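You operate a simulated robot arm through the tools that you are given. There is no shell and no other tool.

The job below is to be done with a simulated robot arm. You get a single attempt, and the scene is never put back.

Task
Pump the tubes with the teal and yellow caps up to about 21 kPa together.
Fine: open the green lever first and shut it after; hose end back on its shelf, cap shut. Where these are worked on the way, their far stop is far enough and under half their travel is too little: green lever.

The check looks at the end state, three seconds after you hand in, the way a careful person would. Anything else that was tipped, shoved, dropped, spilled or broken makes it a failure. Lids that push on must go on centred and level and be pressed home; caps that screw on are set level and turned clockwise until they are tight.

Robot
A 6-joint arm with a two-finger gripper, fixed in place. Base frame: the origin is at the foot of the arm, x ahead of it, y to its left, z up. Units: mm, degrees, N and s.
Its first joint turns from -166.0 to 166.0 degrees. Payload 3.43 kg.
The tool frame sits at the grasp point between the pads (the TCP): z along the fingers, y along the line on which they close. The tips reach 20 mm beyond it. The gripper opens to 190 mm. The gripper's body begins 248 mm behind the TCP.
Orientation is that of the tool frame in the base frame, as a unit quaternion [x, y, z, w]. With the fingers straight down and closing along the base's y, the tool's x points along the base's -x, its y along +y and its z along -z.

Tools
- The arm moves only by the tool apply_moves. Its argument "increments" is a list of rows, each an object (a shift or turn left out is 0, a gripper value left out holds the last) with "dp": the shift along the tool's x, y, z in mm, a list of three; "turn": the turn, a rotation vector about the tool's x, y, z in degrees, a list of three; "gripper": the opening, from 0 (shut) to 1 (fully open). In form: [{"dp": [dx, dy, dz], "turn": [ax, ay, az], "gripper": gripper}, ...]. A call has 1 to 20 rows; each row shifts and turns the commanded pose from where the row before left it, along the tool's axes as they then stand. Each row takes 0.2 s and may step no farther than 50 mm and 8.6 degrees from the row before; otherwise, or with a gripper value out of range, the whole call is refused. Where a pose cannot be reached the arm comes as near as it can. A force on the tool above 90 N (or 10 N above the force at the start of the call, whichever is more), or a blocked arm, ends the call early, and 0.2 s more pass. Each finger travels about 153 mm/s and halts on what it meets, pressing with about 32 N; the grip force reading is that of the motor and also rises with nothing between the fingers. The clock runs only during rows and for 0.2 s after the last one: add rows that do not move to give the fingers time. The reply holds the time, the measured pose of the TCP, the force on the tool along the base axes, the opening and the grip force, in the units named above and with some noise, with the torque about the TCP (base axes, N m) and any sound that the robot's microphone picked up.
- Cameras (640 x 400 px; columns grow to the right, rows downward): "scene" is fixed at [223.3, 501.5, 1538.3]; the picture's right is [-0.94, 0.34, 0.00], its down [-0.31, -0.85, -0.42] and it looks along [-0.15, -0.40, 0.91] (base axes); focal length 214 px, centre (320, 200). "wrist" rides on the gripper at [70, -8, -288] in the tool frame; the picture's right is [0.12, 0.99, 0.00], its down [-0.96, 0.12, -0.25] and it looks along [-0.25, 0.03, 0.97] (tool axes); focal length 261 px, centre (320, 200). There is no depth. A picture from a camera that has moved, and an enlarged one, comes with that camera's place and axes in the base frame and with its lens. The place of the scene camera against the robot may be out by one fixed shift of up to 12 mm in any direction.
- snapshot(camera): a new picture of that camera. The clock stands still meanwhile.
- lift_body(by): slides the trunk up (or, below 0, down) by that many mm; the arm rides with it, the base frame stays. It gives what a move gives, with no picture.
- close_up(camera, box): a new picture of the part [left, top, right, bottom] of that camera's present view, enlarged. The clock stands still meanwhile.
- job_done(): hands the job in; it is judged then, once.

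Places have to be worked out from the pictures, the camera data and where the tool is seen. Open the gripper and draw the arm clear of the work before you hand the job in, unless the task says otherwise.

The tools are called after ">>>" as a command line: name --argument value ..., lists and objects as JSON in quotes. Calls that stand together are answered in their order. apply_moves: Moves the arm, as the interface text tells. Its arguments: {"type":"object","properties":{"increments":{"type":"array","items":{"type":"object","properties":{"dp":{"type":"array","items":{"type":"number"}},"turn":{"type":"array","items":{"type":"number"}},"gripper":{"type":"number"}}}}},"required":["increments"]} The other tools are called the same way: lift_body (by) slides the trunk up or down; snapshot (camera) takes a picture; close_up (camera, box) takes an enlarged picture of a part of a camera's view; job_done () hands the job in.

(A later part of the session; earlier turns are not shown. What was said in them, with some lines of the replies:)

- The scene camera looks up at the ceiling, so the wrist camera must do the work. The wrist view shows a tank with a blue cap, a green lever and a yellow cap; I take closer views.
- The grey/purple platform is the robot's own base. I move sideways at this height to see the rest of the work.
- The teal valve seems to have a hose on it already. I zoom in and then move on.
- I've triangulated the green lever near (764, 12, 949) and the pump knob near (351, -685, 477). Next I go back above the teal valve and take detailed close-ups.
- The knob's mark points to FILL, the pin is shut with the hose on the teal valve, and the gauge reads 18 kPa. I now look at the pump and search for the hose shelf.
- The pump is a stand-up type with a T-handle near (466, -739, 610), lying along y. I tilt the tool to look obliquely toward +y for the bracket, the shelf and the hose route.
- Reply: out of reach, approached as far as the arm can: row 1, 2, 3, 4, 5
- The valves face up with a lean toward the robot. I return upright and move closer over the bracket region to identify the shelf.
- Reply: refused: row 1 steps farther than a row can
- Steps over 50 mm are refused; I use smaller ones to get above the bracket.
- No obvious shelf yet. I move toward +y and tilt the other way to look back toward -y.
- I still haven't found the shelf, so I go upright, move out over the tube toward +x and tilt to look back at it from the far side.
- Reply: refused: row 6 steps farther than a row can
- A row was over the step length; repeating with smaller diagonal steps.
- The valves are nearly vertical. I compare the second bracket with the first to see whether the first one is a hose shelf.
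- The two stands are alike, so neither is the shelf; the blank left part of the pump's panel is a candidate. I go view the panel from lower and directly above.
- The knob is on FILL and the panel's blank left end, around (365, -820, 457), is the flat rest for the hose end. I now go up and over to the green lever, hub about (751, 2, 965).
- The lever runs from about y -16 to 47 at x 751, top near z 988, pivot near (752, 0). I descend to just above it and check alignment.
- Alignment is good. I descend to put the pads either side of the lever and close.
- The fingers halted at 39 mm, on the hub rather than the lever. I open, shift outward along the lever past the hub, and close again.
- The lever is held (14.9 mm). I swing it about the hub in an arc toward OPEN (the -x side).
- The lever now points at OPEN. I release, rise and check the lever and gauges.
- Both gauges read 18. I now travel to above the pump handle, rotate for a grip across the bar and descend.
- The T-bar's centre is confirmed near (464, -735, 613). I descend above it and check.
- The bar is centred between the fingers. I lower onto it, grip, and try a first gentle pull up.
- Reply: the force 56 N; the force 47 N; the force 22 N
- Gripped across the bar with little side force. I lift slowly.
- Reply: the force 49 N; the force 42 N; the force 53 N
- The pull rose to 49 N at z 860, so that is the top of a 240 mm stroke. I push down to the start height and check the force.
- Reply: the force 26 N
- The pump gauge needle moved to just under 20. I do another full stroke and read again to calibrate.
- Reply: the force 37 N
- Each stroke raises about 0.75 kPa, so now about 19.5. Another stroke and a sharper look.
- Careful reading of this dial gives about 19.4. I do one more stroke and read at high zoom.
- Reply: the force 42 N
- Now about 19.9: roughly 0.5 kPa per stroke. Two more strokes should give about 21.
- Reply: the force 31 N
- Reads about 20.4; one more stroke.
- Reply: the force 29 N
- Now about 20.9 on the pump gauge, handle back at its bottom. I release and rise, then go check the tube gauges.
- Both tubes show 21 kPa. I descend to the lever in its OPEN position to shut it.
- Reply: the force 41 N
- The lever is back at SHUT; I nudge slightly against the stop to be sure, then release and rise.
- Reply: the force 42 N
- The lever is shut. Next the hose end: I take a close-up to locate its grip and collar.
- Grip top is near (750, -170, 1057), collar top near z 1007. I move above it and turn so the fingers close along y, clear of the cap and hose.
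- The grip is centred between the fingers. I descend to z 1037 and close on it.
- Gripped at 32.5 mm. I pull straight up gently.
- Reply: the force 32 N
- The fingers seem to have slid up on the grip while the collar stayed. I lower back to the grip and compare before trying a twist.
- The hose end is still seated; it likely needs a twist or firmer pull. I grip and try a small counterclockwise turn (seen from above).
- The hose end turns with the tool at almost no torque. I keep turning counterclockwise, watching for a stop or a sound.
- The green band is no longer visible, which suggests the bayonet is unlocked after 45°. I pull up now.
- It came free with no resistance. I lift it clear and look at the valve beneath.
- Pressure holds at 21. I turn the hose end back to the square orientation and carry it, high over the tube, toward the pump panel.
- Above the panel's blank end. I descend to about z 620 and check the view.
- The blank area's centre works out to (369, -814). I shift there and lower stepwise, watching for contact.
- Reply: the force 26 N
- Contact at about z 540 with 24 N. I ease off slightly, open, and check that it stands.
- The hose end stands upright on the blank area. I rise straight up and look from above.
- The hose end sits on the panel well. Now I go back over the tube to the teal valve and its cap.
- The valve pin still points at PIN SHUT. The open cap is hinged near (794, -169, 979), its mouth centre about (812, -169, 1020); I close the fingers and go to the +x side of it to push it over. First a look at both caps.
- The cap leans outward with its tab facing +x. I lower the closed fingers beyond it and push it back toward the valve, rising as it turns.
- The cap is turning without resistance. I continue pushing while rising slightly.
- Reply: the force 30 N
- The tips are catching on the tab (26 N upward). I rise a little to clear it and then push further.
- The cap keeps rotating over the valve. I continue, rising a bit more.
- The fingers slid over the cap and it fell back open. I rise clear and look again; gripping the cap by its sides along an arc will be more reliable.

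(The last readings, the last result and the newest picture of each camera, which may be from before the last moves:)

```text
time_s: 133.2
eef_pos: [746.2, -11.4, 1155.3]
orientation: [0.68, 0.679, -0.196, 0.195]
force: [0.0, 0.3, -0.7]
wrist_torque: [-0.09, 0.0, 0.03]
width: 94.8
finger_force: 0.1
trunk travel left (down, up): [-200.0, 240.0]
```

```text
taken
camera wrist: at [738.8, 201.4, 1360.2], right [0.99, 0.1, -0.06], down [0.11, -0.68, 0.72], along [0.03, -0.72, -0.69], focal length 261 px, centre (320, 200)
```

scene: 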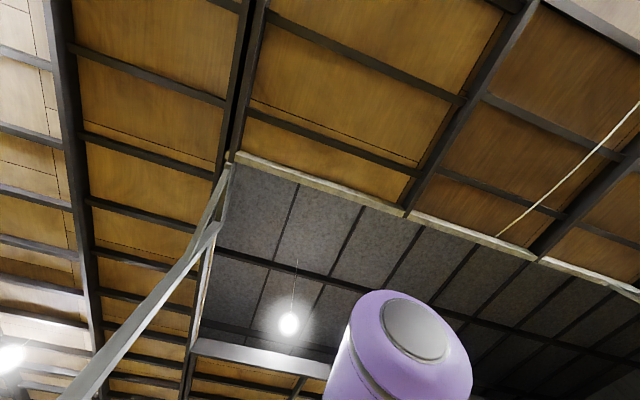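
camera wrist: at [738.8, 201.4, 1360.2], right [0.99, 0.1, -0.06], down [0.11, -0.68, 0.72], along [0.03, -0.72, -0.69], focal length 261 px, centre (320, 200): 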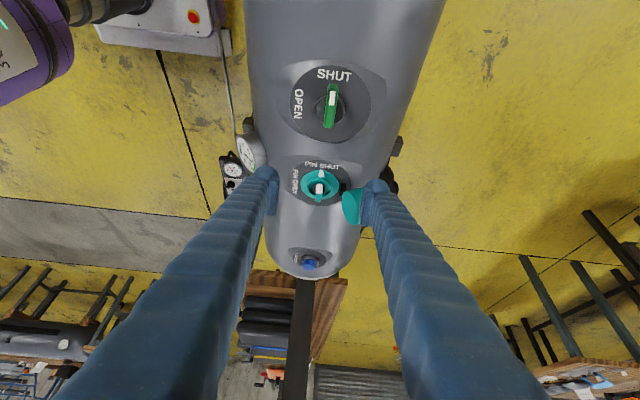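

>>> apply_moves --increments '[{"gripper": 0.95}, {}, {}]'

>>> close_up --camera "wrist" --box '[270, 140, 410, 240]'

```text
time_s: 134.0
eef_pos: [746.7, -10.9, 1153.8]
orientation: [0.68, 0.679, -0.195, 0.194]
force: [0.1, -0.2, 0.7]
wrist_torque: [0.01, 0.01, 0.03]
width: 180.5
finger_force: 0.1
trunk travel left (down, up): [-200.0, 240.0]
```

```text
4.00 times, centred on (340, 190) of wrist
camera zoom: at [739.1, 200.4, 1360.2], right [0.99, 0.1, -0.06], down [0.12, -0.68, 0.72], along [0.03, -0.72, -0.69], focal length 1043 px, centre (240, 240)
```

zoom: 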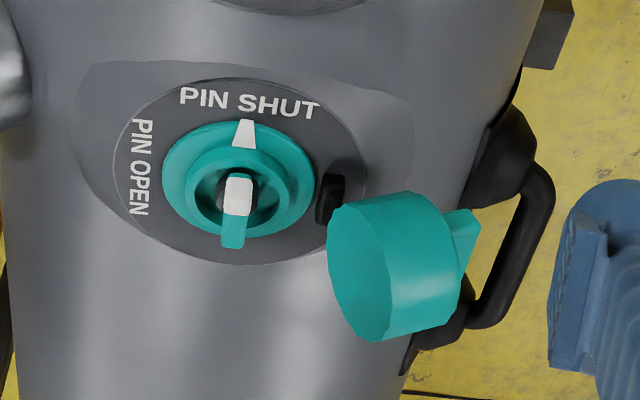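

This oblique view confirms: cap mouth centre (812.6, -169, 1020), hinge about (798, 975), cap about 69 mm across, pin handle at PIN SHUT. I return upright and position over the cap to grip it by its sides along y.

>>> apply_moves --increments '[{"turn": [0, 8, 0], "gripper": 0.52}, {"turn": [0, 8, 0]}, {"turn": [0, 8, 0]}, {"turn": [0, 8, 0]}, {"turn": [0, 0, -8.18]}, {"turn": [0, 0, -8.18]}, {"turn": [0, 0, -8.18]}, {"turn": [0, 0, -8.18]}, {"turn": [0, 0, -8.18]}, {"turn": [0, 0, -8.18]}, {"turn": [0, 0, -8.18]}, {"turn": [0, 0, -8.18]}, {"turn": [0, 0, -8.18]}, {"turn": [0, 0, -8.18]}, {"turn": [0, 0, -8.2]}, {"dp": [-21, -40, 0]}, {"dp": [-21, -40, 0]}, {"dp": [-21, -40, 0]}, {"dp": [-21, -38, 0]}, {}]'

>>> snapshot --camera "wrist"

```text
time_s: 138.2
eef_pos: [830.1, -171.9, 1154.0]
orientation: [0.001, 1.0, 0.0, 0.0]
force: [-0.4, -0.7, 0.6]
wrist_torque: [0.17, 0.0, -0.02]
width: 98.8
finger_force: 0.2
trunk travel left (down, up): [-200.0, 240.0]
```

```text
taken
camera wrist: at [759.5, -179.6, 1440.8], right [-0.12, 0.99, 0.0], down [0.96, 0.11, 0.25], along [0.25, 0.03, -0.97], focal length 261 px, centre (320, 200)
```

wrist: 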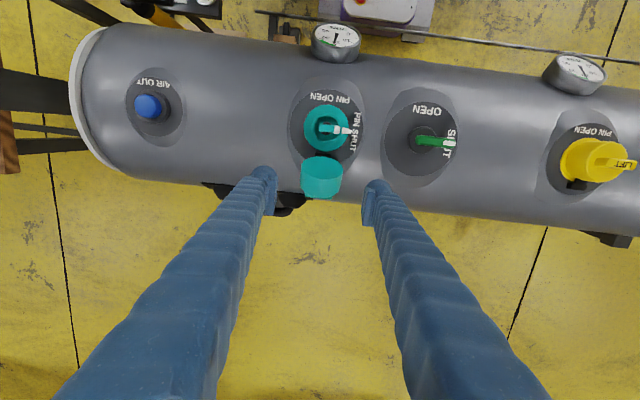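

>>> apply_moves --increments '[{"dp": [0, 3.5, 45]}, {"dp": [0, 0, 45]}, {"dp": [0, 0, 30]}, {"dp": [0, 0, 11]}, {}]'

>>> close_up --camera "wrist" --box '[220, 100, 420, 260]'

```text
time_s: 139.4
eef_pos: [830.6, -166.2, 1022.8]
orientation: [0.002, 1.0, 0.0, -0.001]
force: [-1.0, -0.1, 0.1]
wrist_torque: [0.02, -0.02, -0.04]
width: 98.8
finger_force: 0.1
trunk travel left (down, up): [-200.0, 240.0]
```

```text
2.50 times, centred on (320, 180) of wrist
camera zoom: at [760.3, -173.7, 1309.7], right [-0.12, 0.99, 0.0], down [0.96, 0.11, 0.25], along [0.24, 0.03, -0.97], focal length 652 px, centre (320, 250)
```

zoom: 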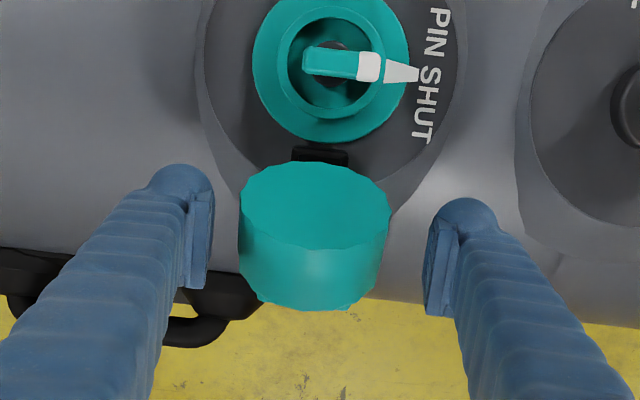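

The cap lies between the fingers. I close on it.

>>> apply_moves --increments '[{"dp": [0, -2, 0]}, {"gripper": 0.3}, {"gripper": 0.25}, {}, {}]'

>>> close_up --camera "wrist" --box '[220, 100, 420, 260]'

```text
time_s: 140.6
eef_pos: [830.0, -168.7, 1023.9]
orientation: [0.001, 1.0, 0.0, -0.001]
force: [-0.3, -9.7, 0.4]
wrist_torque: [-0.19, 0.0, 0.1]
width: 66.6
finger_force: 44.7
trunk travel left (down, up): [-200.0, 240.0]
```

```text
2.50 times, centred on (320, 180) of wrist
camera zoom: at [760.3, -177.7, 1310.3], right [-0.12, 0.99, 0.0], down [0.96, 0.11, 0.25], along [0.24, 0.03, -0.97], focal length 652 px, centre (320, 250)
```

zoom: 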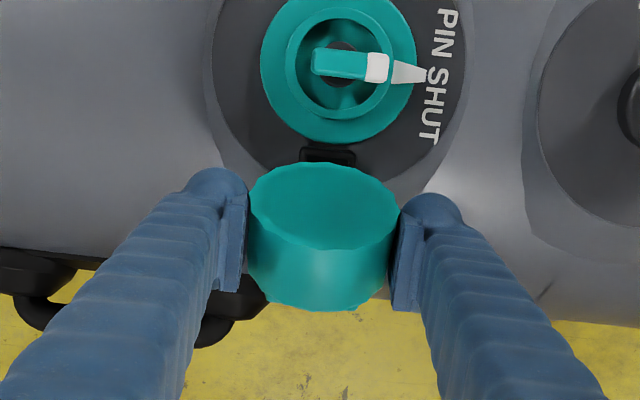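

Held at 66.6 mm. I carry it along the arc about the hinge, first third.

>>> apply_moves --increments '[{"dp": [6.9, 0, -5.2]}, {"dp": [7.6, 0, -3.9]}, {"dp": [8.3, 0, -2.5]}, {"dp": [8.5, 0, -1.1]}, {}]'

>>> close_up --camera "wrist" --box '[220, 100, 420, 260]'

```text
time_s: 141.8
eef_pos: [797.1, -168.5, 1041.0]
orientation: [0.0, 1.0, 0.0, -0.001]
force: [-9.9, -15.2, 3.5]
wrist_torque: [-0.32, 0.69, -0.35]
width: 63.2
finger_force: 38.1
trunk travel left (down, up): [-200.0, 240.0]
```

```text
2.50 times, centred on (320, 180) of wrist
camera zoom: at [727.2, -177.6, 1327.3], right [-0.12, 0.99, 0.0], down [0.96, 0.11, 0.25], along [0.24, 0.03, -0.97], focal length 652 px, centre (320, 250)
```

zoom: 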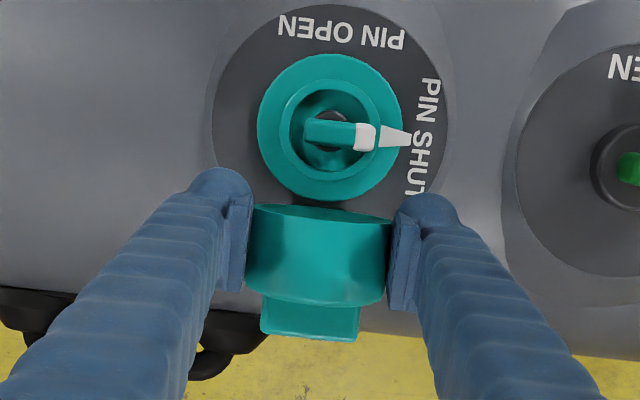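

It is following the hinge. I continue along the arc.

>>> apply_moves --increments '[{"dp": [8.6, 0, 0.5]}, {"dp": [8.3, 0, 1.9]}, {"dp": [7.9, 0, 3.4]}, {"dp": [7.3, 0, 4.7]}, {}]'

>>> close_up --camera "wrist" --box '[220, 100, 420, 260]'

```text
time_s: 143.0
eef_pos: [764.2, -171.1, 1027.5]
orientation: [0.001, 1.0, 0.0, 0.001]
force: [-1.8, -19.7, 40.4]
wrist_torque: [-0.47, -1.21, -0.3]
width: 66.1
finger_force: 45.2
trunk travel left (down, up): [-200.0, 240.0]
```

```text
2.50 times, centred on (320, 180) of wrist
camera zoom: at [693.0, -177.6, 1314.4], right [-0.12, 0.99, 0.0], down [0.96, 0.11, 0.25], along [0.25, 0.03, -0.97], focal length 652 px, centre (320, 250)
```

zoom: 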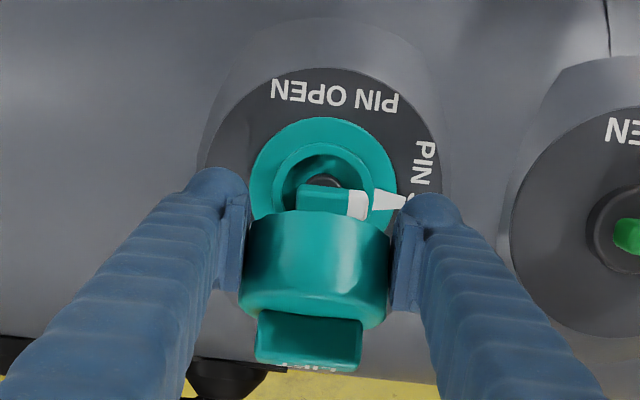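

The cap lags in the grip (40 N up). I tilt the tool to rotate the cap with it rather than sliding further.

>>> apply_moves --increments '[{"dp": [0, 0, -2], "turn": [0, -6, 0]}, {"turn": [0, -6, 0]}, {"turn": [0, -6, 0]}, {"turn": [0, -6, 0]}, {}]'

>>> close_up --camera "wrist" --box '[220, 100, 420, 260]'

```text
time_s: 144.2
eef_pos: [766.2, -170.4, 1027.0]
orientation: [0.0, 0.979, 0.0, 0.206]
force: [-16.3, -17.4, -13.3]
wrist_torque: [0.03, 1.2, -0.35]
width: 65.1
finger_force: 44.8
trunk travel left (down, up): [-200.0, 240.0]
```

```text
2.50 times, centred on (320, 180) of wrist
camera zoom: at [584.2, -177.9, 1260.4], right [-0.11, 0.99, -0.05], down [0.78, 0.11, 0.62], along [0.62, 0.03, -0.79], focal length 652 px, centre (320, 250)
```

zoom: 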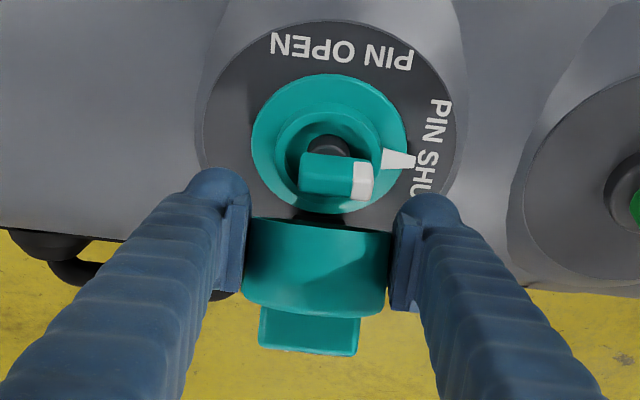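

The cap is at about 55° from closed. I continue the arc in the tilted frame with some more tilt.

>>> apply_moves --increments '[{"dp": [8.6, 0, -1.1], "turn": [0, -4, 0]}, {"dp": [9.1, 0, 0.3], "turn": [0, -4, 0]}, {"dp": [9.4, 0, 1.2], "turn": [0, -4, 0]}, {}]'

>>> close_up --camera "wrist" --box '[220, 100, 420, 260]'

```text
time_s: 145.2
eef_pos: [763.2, -160.6, 1026.8]
orientation: [-0.003, 0.966, 0.014, 0.26]
force: [-2.6, -60.3, 12.2]
wrist_torque: [-0.94, -0.22, -0.92]
width: 82.9
finger_force: 30.8
out of reach, approached as far as the arm can: row 1, 2, 3
trunk travel left (down, up): [-200.0, 240.0]
```

```text
2.50 times, centred on (320, 180) of wrist
camera zoom: at [558.7, -177.0, 1239.4], right [-0.12, 0.99, -0.03], down [0.71, 0.11, 0.7], along [0.7, 0.06, -0.71], focal length 652 px, centre (320, 250)
```

zoom: 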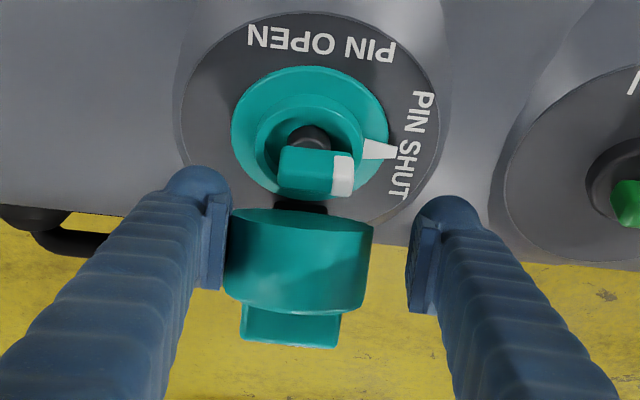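

The arm hit its reach limit and the grip became one-sided, with the cap about 48° from closed. I release to see how the cap behaves on its own.

>>> apply_moves --increments '[{"gripper": 0.55}, {}, {}]'

>>> close_up --camera "wrist" --box '[220, 100, 420, 260]'

```text
time_s: 146.0
eef_pos: [762.4, -151.0, 1024.0]
orientation: [-0.006, 0.966, 0.02, 0.257]
force: [-0.3, -2.1, 0.1]
wrist_torque: [0.02, 0.02, -0.04]
width: 106.2
finger_force: 1.5
trunk travel left (down, up): [-200.0, 240.0]
```

```text
2.50 times, centred on (320, 180) of wrist
camera zoom: at [559.0, -170.7, 1237.4], right [-0.13, 0.99, -0.02], down [0.71, 0.11, 0.7], along [0.69, 0.07, -0.72], focal length 652 px, centre (320, 250)
```

zoom: 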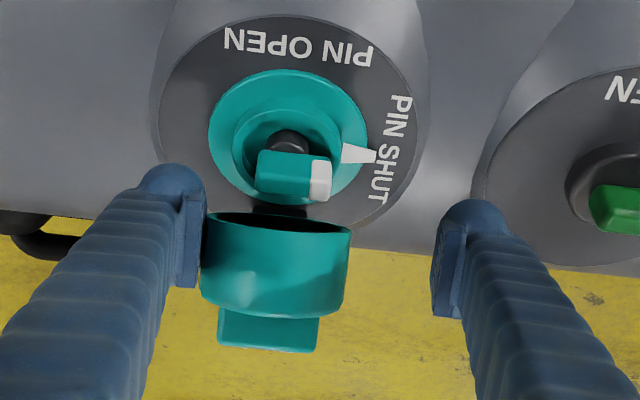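

>>> apply_moves --increments '[{"dp": [0, -10, 0]}, {}, {}, {}]'

>>> close_up --camera "wrist" --box '[220, 100, 420, 260]'

```text
time_s: 147.0
eef_pos: [762.9, -155.5, 1025.4]
orientation: [-0.005, 0.962, 0.017, 0.271]
force: [0.1, -0.4, 0.0]
wrist_torque: [0.04, 0.01, -0.01]
width: 104.5
finger_force: 0.1
out of reach, approached as far as the arm can: row 1
trunk travel left (down, up): [-200.0, 240.0]
```

```text
2.50 times, centred on (320, 180) of wrist
camera zoom: at [553.4, -174.7, 1232.1], right [-0.12, 0.99, -0.03], down [0.69, 0.11, 0.72], along [0.71, 0.06, -0.7], focal length 652 px, centre (320, 250)
```

zoom: 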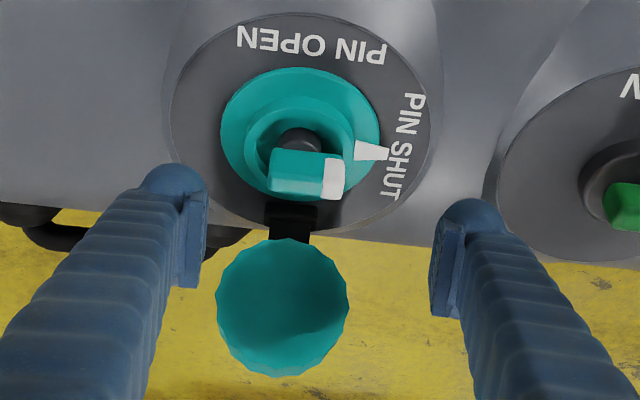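

The cap is sprung toward open, so it must be pushed continuously. I rise, straighten the tool and plan a push whose path follows the cap face closely around the hinge.

>>> apply_moves --increments '[{"dp": [-23.5, 0, -38.4]}, {"dp": [-23.5, 0, -38.4]}, {"dp": [-23.5, 0, -38.4]}, {"turn": [0, 8, 0]}, {"turn": [0, 8, 0]}, {"turn": [0, 8, 0]}, {"turn": [0, 7.5, 0]}, {"turn": [1.72, 0, 1.08], "gripper": 0.0}, {}, {}]'

```text
time_s: 149.2
eef_pos: [760.0, -158.9, 1160.2]
orientation: [0.002, 1.0, -0.004, 0.007]
force: [-0.3, -0.1, -0.4]
wrist_torque: [0.04, 0.0, -0.01]
width: 0.3
finger_force: 31.7
trunk travel left (down, up): [-200.0, 240.0]
```

>>> apply_moves --increments '[{"dp": [-48, -3, 0], "turn": [-0.4, 0.8, -0.2]}, {"dp": [-48, -4, 0]}, {"dp": [-48, -4, 0]}, {"dp": [-6, 0, 40]}, {"dp": [0, 0, 40]}, {"dp": [0, 0, 30]}, {"dp": [0, 0, 10]}, {}]'

>>> close_up --camera "wrist" --box '[240, 70, 400, 200]'

```text
time_s: 151.0
eef_pos: [912.7, -170.8, 1040.0]
orientation: [0.001, 1.0, 0.0, 0.0]
force: [0.3, -1.3, 0.9]
wrist_torque: [-0.03, -0.03, 0.01]
width: 0.1
finger_force: 31.7
trunk travel left (down, up): [-200.0, 240.0]
```

```text
3.08 times, centred on (320, 135) of wrist
camera zoom: at [842.0, -179.4, 1326.8], right [-0.12, 0.99, 0.0], down [0.96, 0.11, 0.25], along [0.25, 0.03, -0.97], focal length 802 px, centre (320, 400)
```

zoom: 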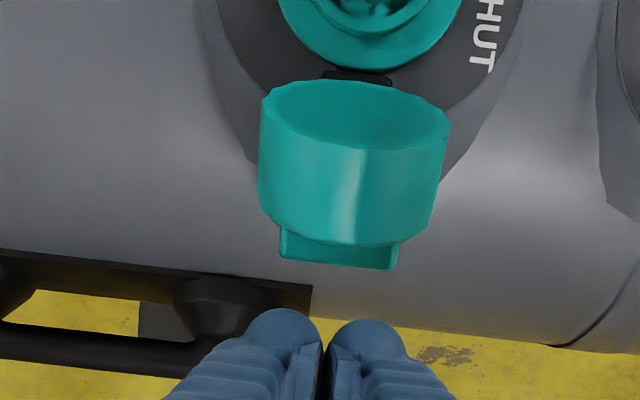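

Straight again, with the cap leaning out as before. I push along a path matching its face: over the top, then down toward the valve.

>>> apply_moves --increments '[{"dp": [14, 0, -4]}, {"dp": [14, 0, -4]}, {"dp": [14, 0, -7]}, {"dp": [16, 0, -8]}, {"dp": [10, 0, -3]}, {"dp": [10, 0, -3]}, {"dp": [10, 0, -1]}, {"dp": [10, 0, 0]}, {}]'

>>> close_up --camera "wrist" --box '[240, 90, 400, 220]'

```text
time_s: 153.0
eef_pos: [813.7, -169.8, 1070.1]
orientation: [0.001, 1.0, 0.001, 0.0]
force: [0.2, 0.5, -0.4]
wrist_torque: [-0.02, 0.0, -0.02]
width: 0.1
finger_force: 34.4
trunk travel left (down, up): [-200.0, 240.0]
```

```text
3.08 times, centred on (320, 155) of wrist
camera zoom: at [743.4, -179.0, 1356.5], right [-0.12, 0.99, 0.0], down [0.96, 0.11, 0.25], along [0.25, 0.03, -0.97], focal length 802 px, centre (320, 338)
```

zoom: 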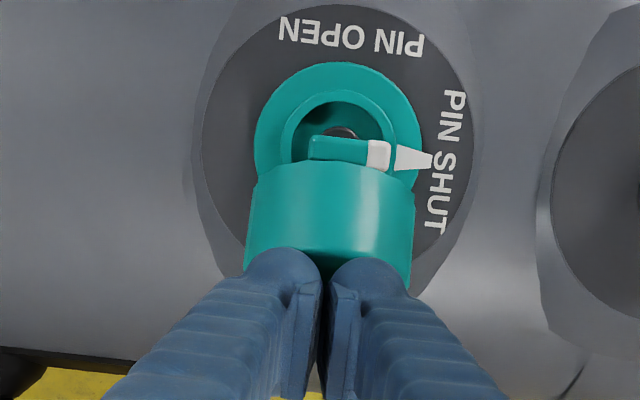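

>>> apply_moves --increments '[{"dp": [10, 0, 1]}, {"dp": [9, 0, 3]}, {}]'

>>> close_up --camera "wrist" --box '[240, 90, 400, 220]'

```text
time_s: 153.8
eef_pos: [793.2, -169.8, 1070.8]
orientation: [0.0, 1.0, 0.001, 0.005]
force: [1.5, -4.0, 50.2]
wrist_torque: [-0.07, -0.31, 0.02]
width: 6.1
finger_force: 34.6
trunk travel left (down, up): [-200.0, 240.0]
```

```text
3.08 times, centred on (320, 155) of wrist
camera zoom: at [720.7, -178.4, 1358.1], right [-0.12, 0.99, 0.0], down [0.96, 0.11, 0.26], along [0.25, 0.03, -0.97], focal length 802 px, centre (320, 338)
```

zoom: 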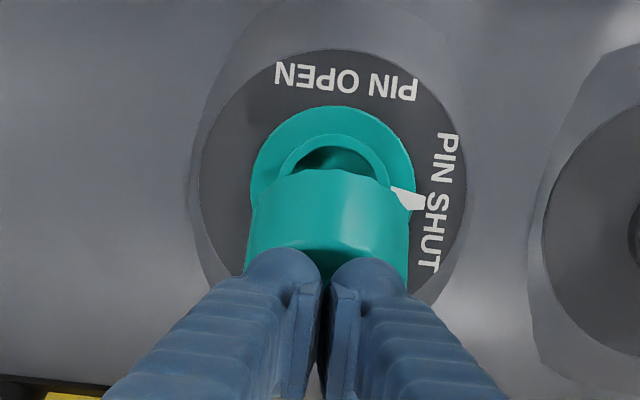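

The broad closed tip jams on the cap's tab (50 N). I back off, turn the gripper 90° and will push with just one 16 mm-thick finger between the tab and the far edge.

>>> apply_moves --increments '[{"dp": [0, 0, -30]}, {"dp": [0, 0, -40]}, {"dp": [-20, 0, -30]}, {"turn": [0, 0, 8.18], "gripper": 0.316}, {"turn": [0, 0, 8.18]}, {"turn": [0, 0, 8.18]}, {"turn": [0, 0, 8.18]}, {"turn": [0, 0, 8.18]}, {"turn": [0, 0, 8.18]}, {"turn": [0, 0, 8.18]}, {"turn": [0, 0, 8.18]}, {"turn": [0, 0, 8.18]}, {"turn": [0, 0, 8.18]}, {"turn": [0, 0, 8.2]}, {"dp": [0, 40, 0]}, {"dp": [0, 40, 0]}, {"dp": [0, 30, 0]}, {}]'

>>> snapshot --camera "wrist"

```text
time_s: 157.6
eef_pos: [925.4, -170.9, 1169.4]
orientation: [0.707, 0.707, 0.001, 0.001]
force: [0.0, 0.0, -0.4]
wrist_torque: [0.02, -0.02, 0.0]
width: 60.0
finger_force: 0.0
trunk travel left (down, up): [-200.0, 240.0]
```

```text
taken
camera wrist: at [916.3, -100.5, 1456.6], right [0.99, 0.12, 0.0], down [0.11, -0.96, 0.25], along [0.03, -0.24, -0.97], focal length 261 px, centre (320, 200)
```

wrist: 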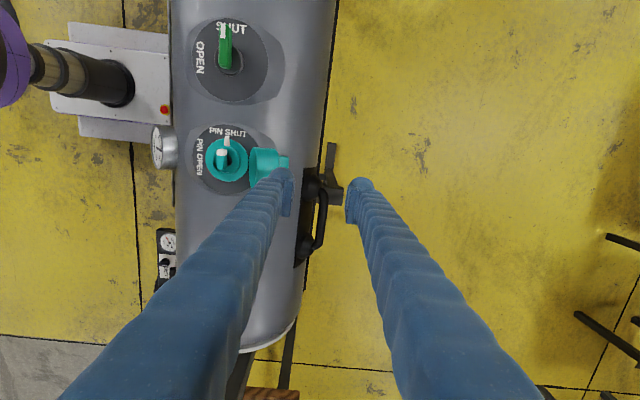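

>>> apply_moves --increments '[{"dp": [1, 4, 40]}, {"dp": [0, 0, 40]}, {"dp": [0, 0, 30]}, {"dp": [0, 0, 12]}, {}]'

>>> close_up --camera "wrist" --box '[180, 110, 380, 260]'

```text
time_s: 158.8
eef_pos: [929.5, -174.6, 1042.8]
orientation: [0.707, 0.707, 0.0, 0.001]
force: [0.5, 0.1, 0.0]
wrist_torque: [-0.01, -0.03, -0.03]
width: 60.0
finger_force: 0.2
trunk travel left (down, up): [-200.0, 240.0]
```

```text
2.67 times, centred on (280, 185) of wrist
camera zoom: at [921.2, -103.7, 1330.0], right [0.99, 0.12, 0.0], down [0.11, -0.96, 0.25], along [0.03, -0.24, -0.97], focal length 695 px, centre (427, 240)
```

zoom: 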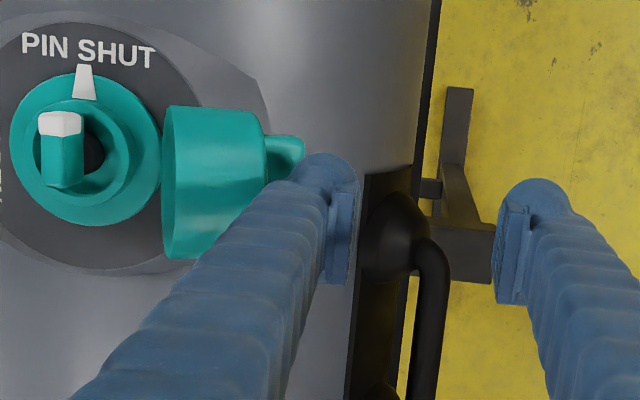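

The single finger is just behind the cap's tab. I push along the arc, first to about 60° from closed.

>>> apply_moves --increments '[{"dp": [5, -19.5, -3]}, {"dp": [0, -15, -6]}, {"dp": [0, -16, -10]}, {"dp": [0, -13, -5]}, {"dp": [0, -14, -3]}, {"dp": [0, -13, -1]}, {}]'

>>> close_up --camera "wrist" --box '[180, 110, 380, 260]'

```text
time_s: 160.4
eef_pos: [838.8, -164.4, 1073.7]
orientation: [0.707, 0.707, 0.0, 0.0]
force: [-1.4, 0.6, 0.5]
wrist_torque: [-0.01, 0.03, 0.01]
width: 60.0
finger_force: 0.0
trunk travel left (down, up): [-200.0, 240.0]
```

```text
2.67 times, centred on (280, 185) of wrist
camera zoom: at [829.6, -94.3, 1360.3], right [0.99, 0.12, 0.0], down [0.11, -0.96, 0.25], along [0.03, -0.24, -0.97], focal length 695 px, centre (427, 240)
```

zoom: 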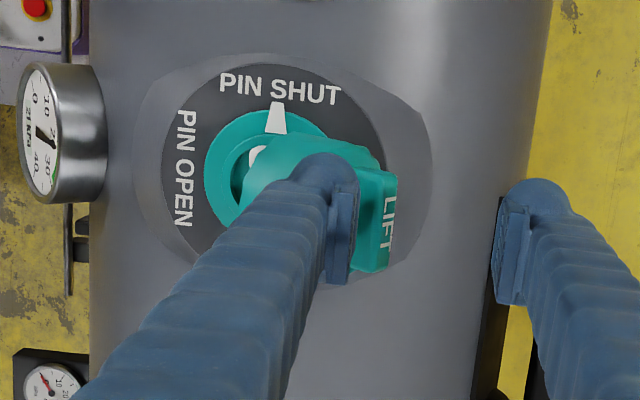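

Working well: the finger is past the tab and the cap is about 60° from closed. I continue down along the arc.

>>> apply_moves --increments '[{"dp": [-3, -10, 2]}, {"dp": [0, -10, 3]}, {"dp": [0, -9, 4]}, {"dp": [0, -9, 5]}, {}]'

>>> close_up --camera "wrist" --box '[180, 110, 380, 260]'

```text
time_s: 161.6
eef_pos: [799.1, -166.6, 1060.2]
orientation: [0.708, 0.706, 0.0, -0.001]
force: [0.3, 0.5, -0.2]
wrist_torque: [0.02, 0.02, 0.04]
width: 60.0
finger_force: 0.0
trunk travel left (down, up): [-200.0, 240.0]
```

```text
2.67 times, centred on (280, 185) of wrist
camera zoom: at [791.4, -96.2, 1345.8], right [0.99, 0.12, 0.0], down [0.11, -0.96, 0.25], along [0.03, -0.24, -0.97], focal length 695 px, centre (427, 240)
```

zoom: 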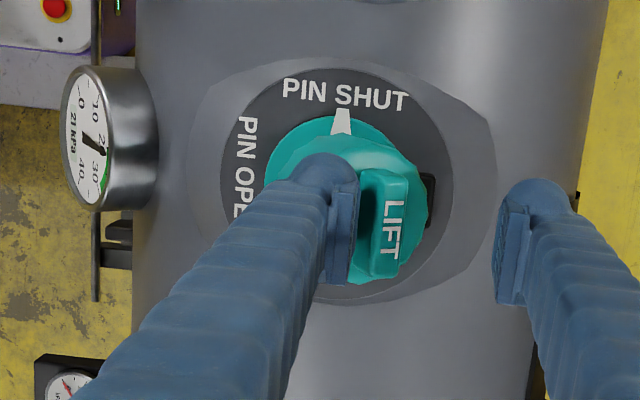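

>>> apply_moves --increments '[{"dp": [0, -7, 6]}, {"dp": [0, -7, 7]}, {"dp": [0, -5, 7]}, {"dp": [0, -3, 6]}, {}]'

>>> close_up --camera "wrist" --box '[180, 110, 380, 260]'

```text
time_s: 162.8
eef_pos: [778.8, -167.9, 1032.0]
orientation: [0.708, 0.707, 0.001, -0.001]
force: [-6.9, 0.4, 5.3]
wrist_torque: [0.08, 0.29, -0.02]
width: 64.3
finger_force: 4.1
trunk travel left (down, up): [-200.0, 240.0]
```

```text
2.67 times, centred on (280, 185) of wrist
camera zoom: at [769.5, -97.5, 1320.2], right [0.99, 0.12, 0.0], down [0.11, -0.96, 0.25], along [0.03, -0.24, -0.97], focal length 695 px, centre (427, 240)
```

zoom: 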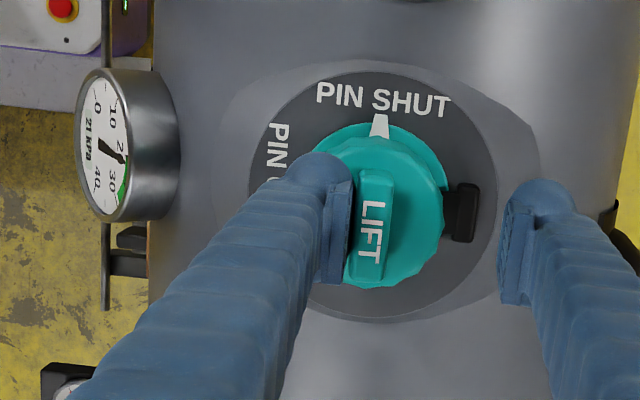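

Nearly closed; the finger is touching the tab's side. I shift it slightly off the tab and press down in small steps.

>>> apply_moves --increments '[{"dp": [0, -4, 0]}, {"dp": [0, 0, 3]}, {"dp": [0, 0, 3]}, {}]'

>>> apply_moves --increments '[{"dp": [0, 0, 3]}, {"dp": [0, 0, 3]}, {}]'

>>> close_up --camera "wrist" --box '[180, 110, 380, 260]'

```text
time_s: 163.8
eef_pos: [773.6, -169.4, 1027.9]
orientation: [0.708, 0.706, 0.002, 0.001]
force: [-4.0, -2.5, 14.9]
wrist_torque: [-0.06, 0.67, 0.14]
width: 62.8
finger_force: 2.0
trunk travel left (down, up): [-200.0, 240.0]
```

```text
time_s: 164.6
eef_pos: [772.8, -168.8, 1026.9]
orientation: [0.708, 0.706, 0.004, 0.004]
force: [0.0, -3.0, 73.8]
wrist_torque: [-0.01, 3.11, 0.14]
width: 61.9
finger_force: 1.6
trunk travel left (down, up): [-200.0, 240.0]
```

```text
2.67 times, centred on (280, 185) of wrist
camera zoom: at [761.3, -97.4, 1313.8], right [0.99, 0.12, 0.01], down [0.11, -0.96, 0.25], along [0.04, -0.25, -0.97], focal length 695 px, centre (427, 240)
```

zoom: 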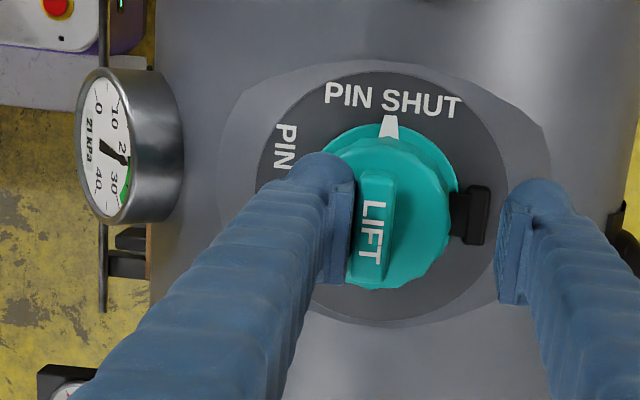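

The cap resists at 74 N with its top near z 1007, where a closed cap should be. I lift off to see whether it stays shut.

>>> apply_moves --increments '[{"dp": [0, 0, -10]}, {"dp": [0, 0, -30]}, {"dp": [0, 0, -40]}, {}, {}, {}]'

>>> close_up --camera "wrist" --box '[180, 110, 380, 260]'

```text
time_s: 166.0
eef_pos: [775.0, -168.8, 1100.3]
orientation: [0.708, 0.706, 0.0, 0.0]
force: [-0.1, 0.3, 0.3]
wrist_torque: [-0.02, 0.0, 0.0]
width: 60.1
finger_force: 0.0
trunk travel left (down, up): [-200.0, 240.0]
```

```text
2.67 times, centred on (280, 185) of wrist
camera zoom: at [766.7, -98.5, 1386.4], right [0.99, 0.12, 0.0], down [0.11, -0.96, 0.25], along [0.03, -0.24, -0.97], focal length 695 px, centre (427, 240)
```

zoom: 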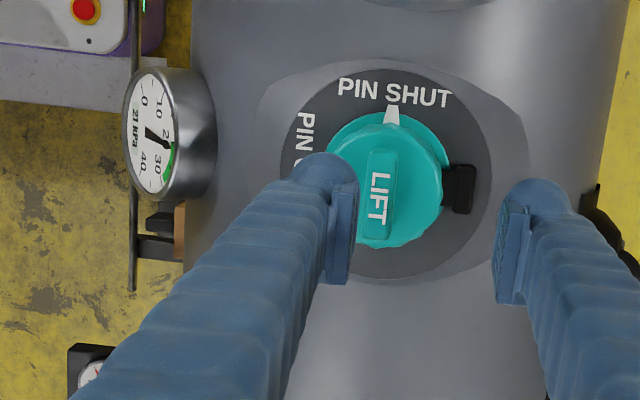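

The cap stays shut. I close the fingers and press once more centrally on top to make sure it is home.

>>> apply_moves --increments '[{"dp": [0, -12, 0], "gripper": 0.0}, {"dp": [0, -12, 0]}, {}, {"dp": [0, 0, 25]}, {"dp": [0, 0, 12]}, {"dp": [0, 0, 6]}, {}]'

>>> close_up --camera "wrist" --box '[220, 110, 420, 260]'

```text
time_s: 167.6
eef_pos: [752.3, -167.4, 1057.0]
orientation: [0.708, 0.707, 0.0, 0.0]
force: [-0.3, 1.2, 0.4]
wrist_torque: [0.01, 0.01, -0.03]
width: 0.0
finger_force: 32.2
trunk travel left (down, up): [-200.0, 240.0]
```

```text
2.67 times, centred on (320, 185) of wrist
camera zoom: at [742.9, -97.3, 1343.6], right [0.99, 0.12, 0.0], down [0.11, -0.96, 0.25], along [0.03, -0.24, -0.97], focal length 695 px, centre (320, 240)
```

zoom: 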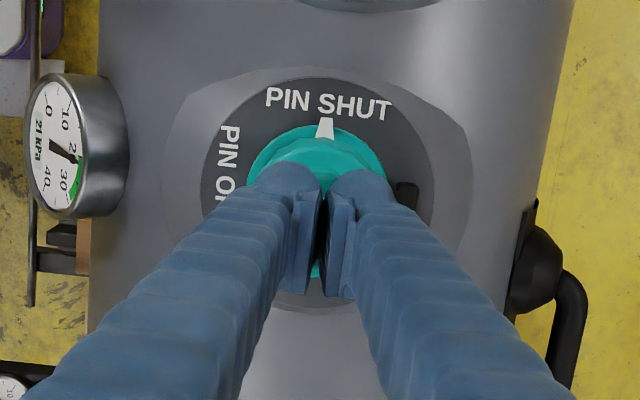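

>>> apply_moves --increments '[{"dp": [0, 0, 4]}, {"dp": [0, 0, 3]}, {"dp": [0, 0, 3]}, {}]'

>>> apply_moves --increments '[{"dp": [0, 0, 3]}, {"dp": [0, 0, 2]}, {}]'

```text
time_s: 168.6
eef_pos: [750.7, -168.0, 1048.1]
orientation: [0.707, 0.707, 0.001, 0.0]
force: [2.1, 2.4, 15.1]
wrist_torque: [0.08, 0.14, -0.01]
width: 0.1
finger_force: 32.2
trunk travel left (down, up): [-200.0, 240.0]
```

```text
time_s: 169.4
eef_pos: [749.1, -168.0, 1047.8]
orientation: [0.708, 0.706, 0.003, 0.004]
force: [8.4, 0.7, 70.6]
wrist_torque: [0.08, 0.44, -0.02]
width: 0.0
finger_force: 31.3
trunk travel left (down, up): [-200.0, 240.0]
```

It is solid at 71 N with no further give, so it is home. I rise and inspect the valve, gauges, lever and hose end.

>>> apply_moves --increments '[{"dp": [0, 0, -20]}, {"dp": [0, 0, -45]}, {"dp": [0, 0, -45]}, {"dp": [45, 0, 0], "turn": [0, -8, 0]}, {"dp": [45, 0, 0], "turn": [0, -8, 0]}, {"dp": [40, 0, 0], "turn": [0, -8, 0]}, {"turn": [0, -8, 0], "gripper": 0.9}, {}, {}]'

>>> snapshot --camera "wrist"

>>> close_up --camera "wrist" --box '[250, 60, 390, 240]'

```text
time_s: 171.4
eef_pos: [751.3, -42.9, 1135.9]
orientation: [0.68, 0.68, -0.195, 0.195]
force: [0.2, -1.4, 0.2]
wrist_torque: [0.1, 0.01, 0.0]
width: 170.9
finger_force: 0.1
trunk travel left (down, up): [-200.0, 240.0]
```

```text
taken
camera wrist: at [742.9, 169.7, 1342.0], right [0.99, 0.1, -0.06], down [0.11, -0.69, 0.72], along [0.03, -0.72, -0.69], focal length 261 px, centre (320, 200)
```

wrist: 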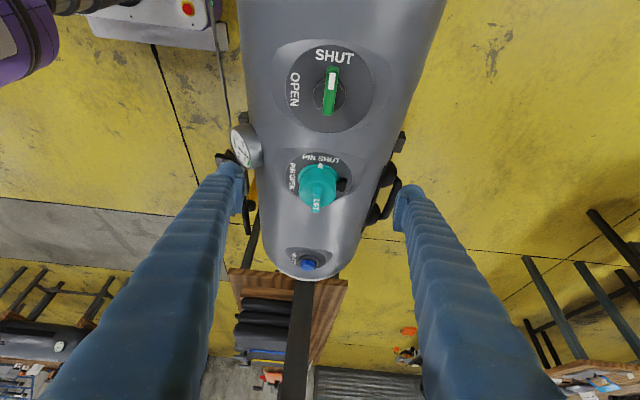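

```text
2.22 times, centred on (320, 150) of wrist
camera zoom: at [742.9, 169.7, 1342.0], right [0.99, 0.1, -0.06], down [0.11, -0.69, 0.72], along [0.03, -0.72, -0.69], focal length 579 px, centre (320, 311)
```

zoom: 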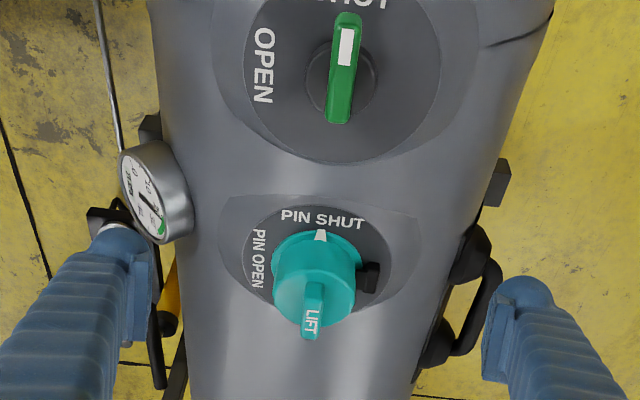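

>>> close_up --camera "wrist" --box '[285, 150, 365, 220]'

>>> apply_moves --increments '[{"turn": [0, 8, 0], "gripper": 0.5}, {"turn": [0, 8, 0]}, {"turn": [0, 8, 0]}, {"turn": [0, 8, 0]}, {"dp": [0, -20, -40]}, {"dp": [0, -45, 0]}, {"dp": [0, -45, 0]}, {"dp": [0, -45, 0]}, {}]'

>>> snapshot --camera "wrist"

```text
5.71 times, centred on (325, 185) of wrist
camera zoom: at [742.9, 169.7, 1342.0], right [0.99, 0.1, -0.06], down [0.11, -0.69, 0.72], along [0.03, -0.72, -0.69], focal length 1489 px, centre (291, 286)
```

zoom: 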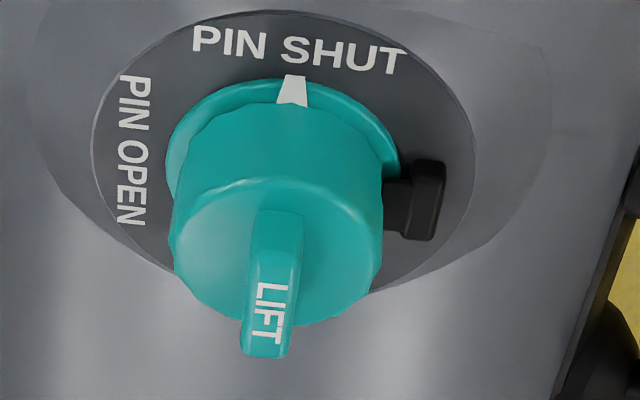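

```text
time_s: 173.4
eef_pos: [595.1, -38.4, 1176.1]
orientation: [0.708, 0.707, 0.0, 0.0]
force: [0.6, -0.2, -0.7]
wrist_torque: [-0.07, 0.04, 0.01]
width: 95.0
finger_force: 0.1
trunk travel left (down, up): [-200.0, 240.0]
```

```text
taken
camera wrist: at [586.6, 31.9, 1463.7], right [0.99, 0.12, 0.0], down [0.11, -0.96, 0.25], along [0.03, -0.25, -0.97], focal length 261 px, centre (320, 200)
```

wrist: 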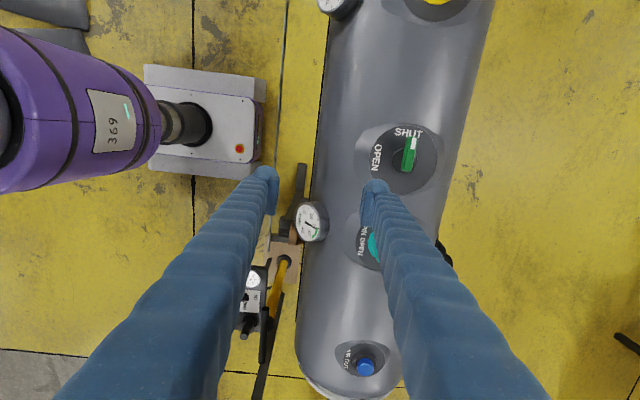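

Cap is shut and level. I check the two gauges and the hose end once more.

>>> close_up --camera "wrist" --box '[285, 190, 345, 250]'

>>> close_up --camera "wrist" --box '[310, 0, 360, 30]'

>>> close_up --camera "wrist" --box '[220, 250, 310, 360]'

```text
6.67 times, centred on (315, 220) of wrist
camera zoom: at [586.6, 31.9, 1463.7], right [0.99, 0.12, 0.0], down [0.11, -0.96, 0.25], along [0.03, -0.25, -0.97], focal length 1738 px, centre (353, 67)
```

zoom: 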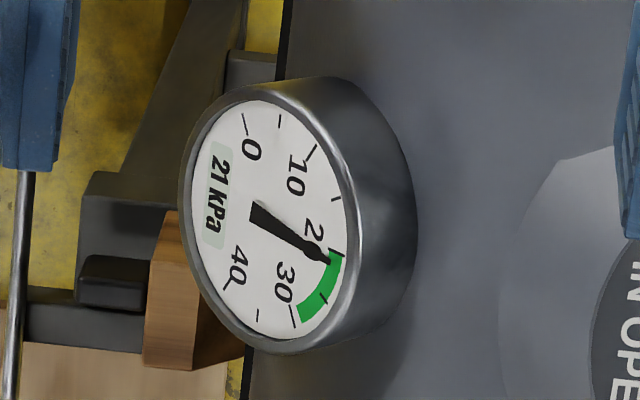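

```text
12.80 times, centred on (335, 15) of wrist
camera zoom: at [586.6, 31.9, 1463.7], right [0.99, 0.12, 0.0], down [0.11, -0.96, 0.25], along [0.03, -0.25, -0.97], focal length 3336 px, centre (128, 2568)
```

zoom: 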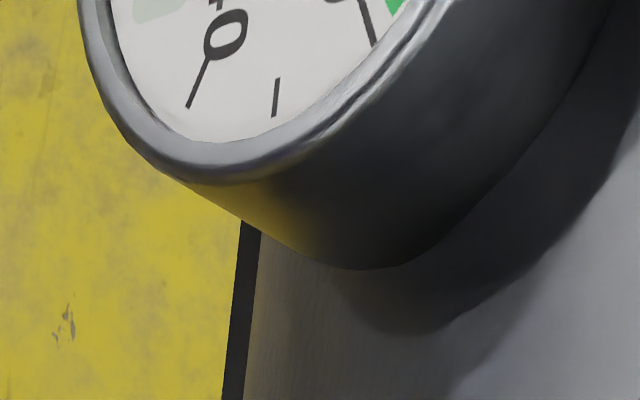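

```text
3.64 times, centred on (265, 305) of wrist
camera zoom: at [586.6, 31.9, 1463.7], right [0.99, 0.12, 0.0], down [0.11, -0.96, 0.25], along [0.03, -0.25, -0.97], focal length 948 px, centre (520, -182)
```

zoom: 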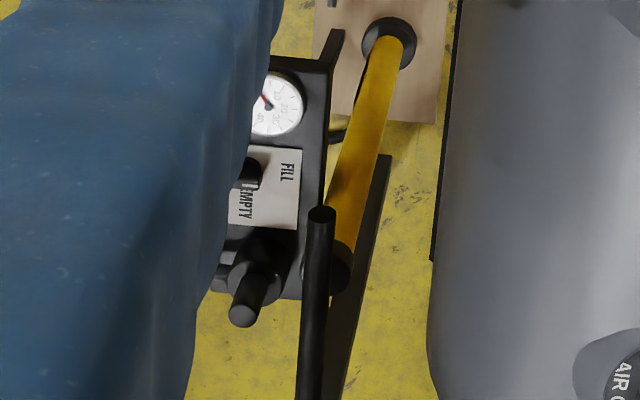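

The teal tube holds 21 kPa and the hose end stands on the panel. I move aside and check the yellow gauge a last time.

>>> apply_moves --increments '[{"dp": [45, -20, -10]}, {"dp": [45, -20, -10]}, {"dp": [45, -20, -10]}, {"dp": [45, -20, -10]}, {}]'

>>> snapshot --camera "wrist"

```text
refused: row 1 steps farther than a row can; nothing moved
```

```text
taken
camera wrist: at [586.6, 31.9, 1463.7], right [0.99, 0.12, 0.0], down [0.11, -0.96, 0.25], along [0.03, -0.25, -0.97], focal length 261 px, centre (320, 200)
```

wrist: 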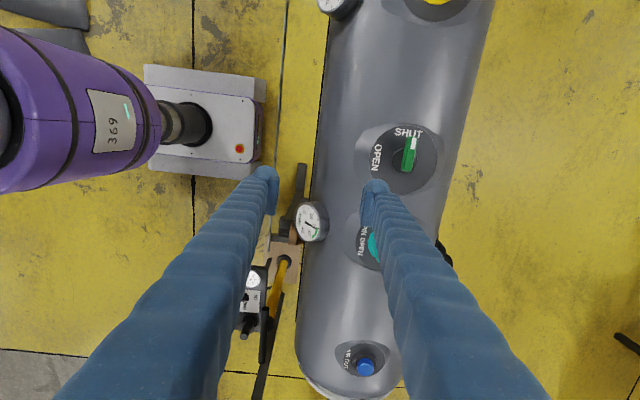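

That step was slightly too long; repeating with shorter ones.

>>> apply_moves --increments '[{"dp": [42, -15, -10]}, {"dp": [42, -15, -10]}, {"dp": [42, -15, -10]}, {"dp": [42, -15, -10]}, {}]'

>>> snapshot --camera "wrist"

>>> close_up --camera "wrist" --box '[320, 60, 420, 140]'

```text
time_s: 174.6
eef_pos: [538.4, 125.8, 1203.6]
orientation: [0.711, 0.703, -0.009, -0.005]
force: [-0.1, 0.2, 0.1]
wrist_torque: [-0.09, -0.06, 0.06]
width: 94.9
finger_force: 0.0
trunk travel left (down, up): [-200.0, 240.0]
```

```text
taken
camera wrist: at [535.3, 197.6, 1490.4], right [0.99, 0.11, -0.02], down [0.11, -0.96, 0.25], along [0.01, -0.25, -0.97], focal length 261 px, centre (320, 200)
```

wrist: 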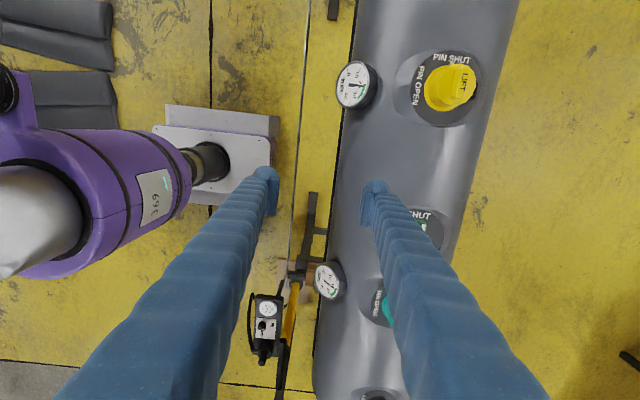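

```text
5.00 times, centred on (370, 100) of wrist
camera zoom: at [535.3, 197.6, 1490.4], right [0.99, 0.11, -0.02], down [0.11, -0.96, 0.25], along [0.01, -0.25, -0.97], focal length 1303 px, centre (70, 700)
```

zoom: 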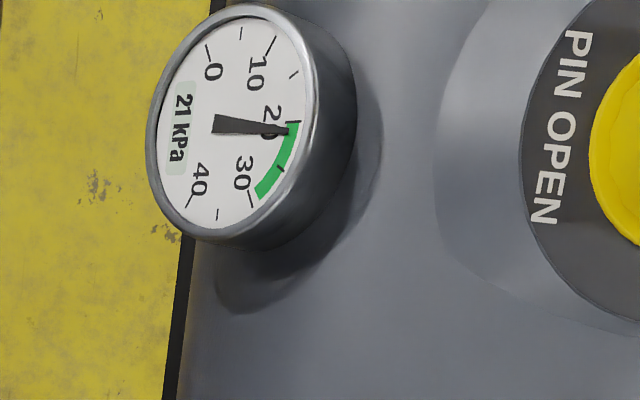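

Both tubes read 21 kPa, the lever is shut, the cap pressed home, the hose end is on the pump's shelf, and the arm is clear and open. I hand in.

>>> job_done

```text
The job is handed in.
```

The teal and yellow tubes both read 21 kPa on their own gauges, up from 18, and I've handed the job in.

- **Green lever:** I turned it fully to OPEN before pumping and fully back to SHUT afterwards.
- **Pumping:** it took six full strokes on FILL. Both gauges still read 21 kPa after the hose was off and the cap shut.
- **Hose end:** it was locked onto the teal valve, so I turned it about 45° counterclockwise to free it. It now stands upright on the blank left end of the pump's panel. Nothing is labelled as a shelf, so I took that spot to be the one you meant.
- **Teal cap:** it springs open when let go, so closing it took several tries. It is now shut and level. Pressing on the centre of the top at about 70 N gave no further movement. The valve pin is still at PIN SHUT.

As far as I could see from the pictures, nothing else was moved. The gripper is open and the arm is clear of the work.
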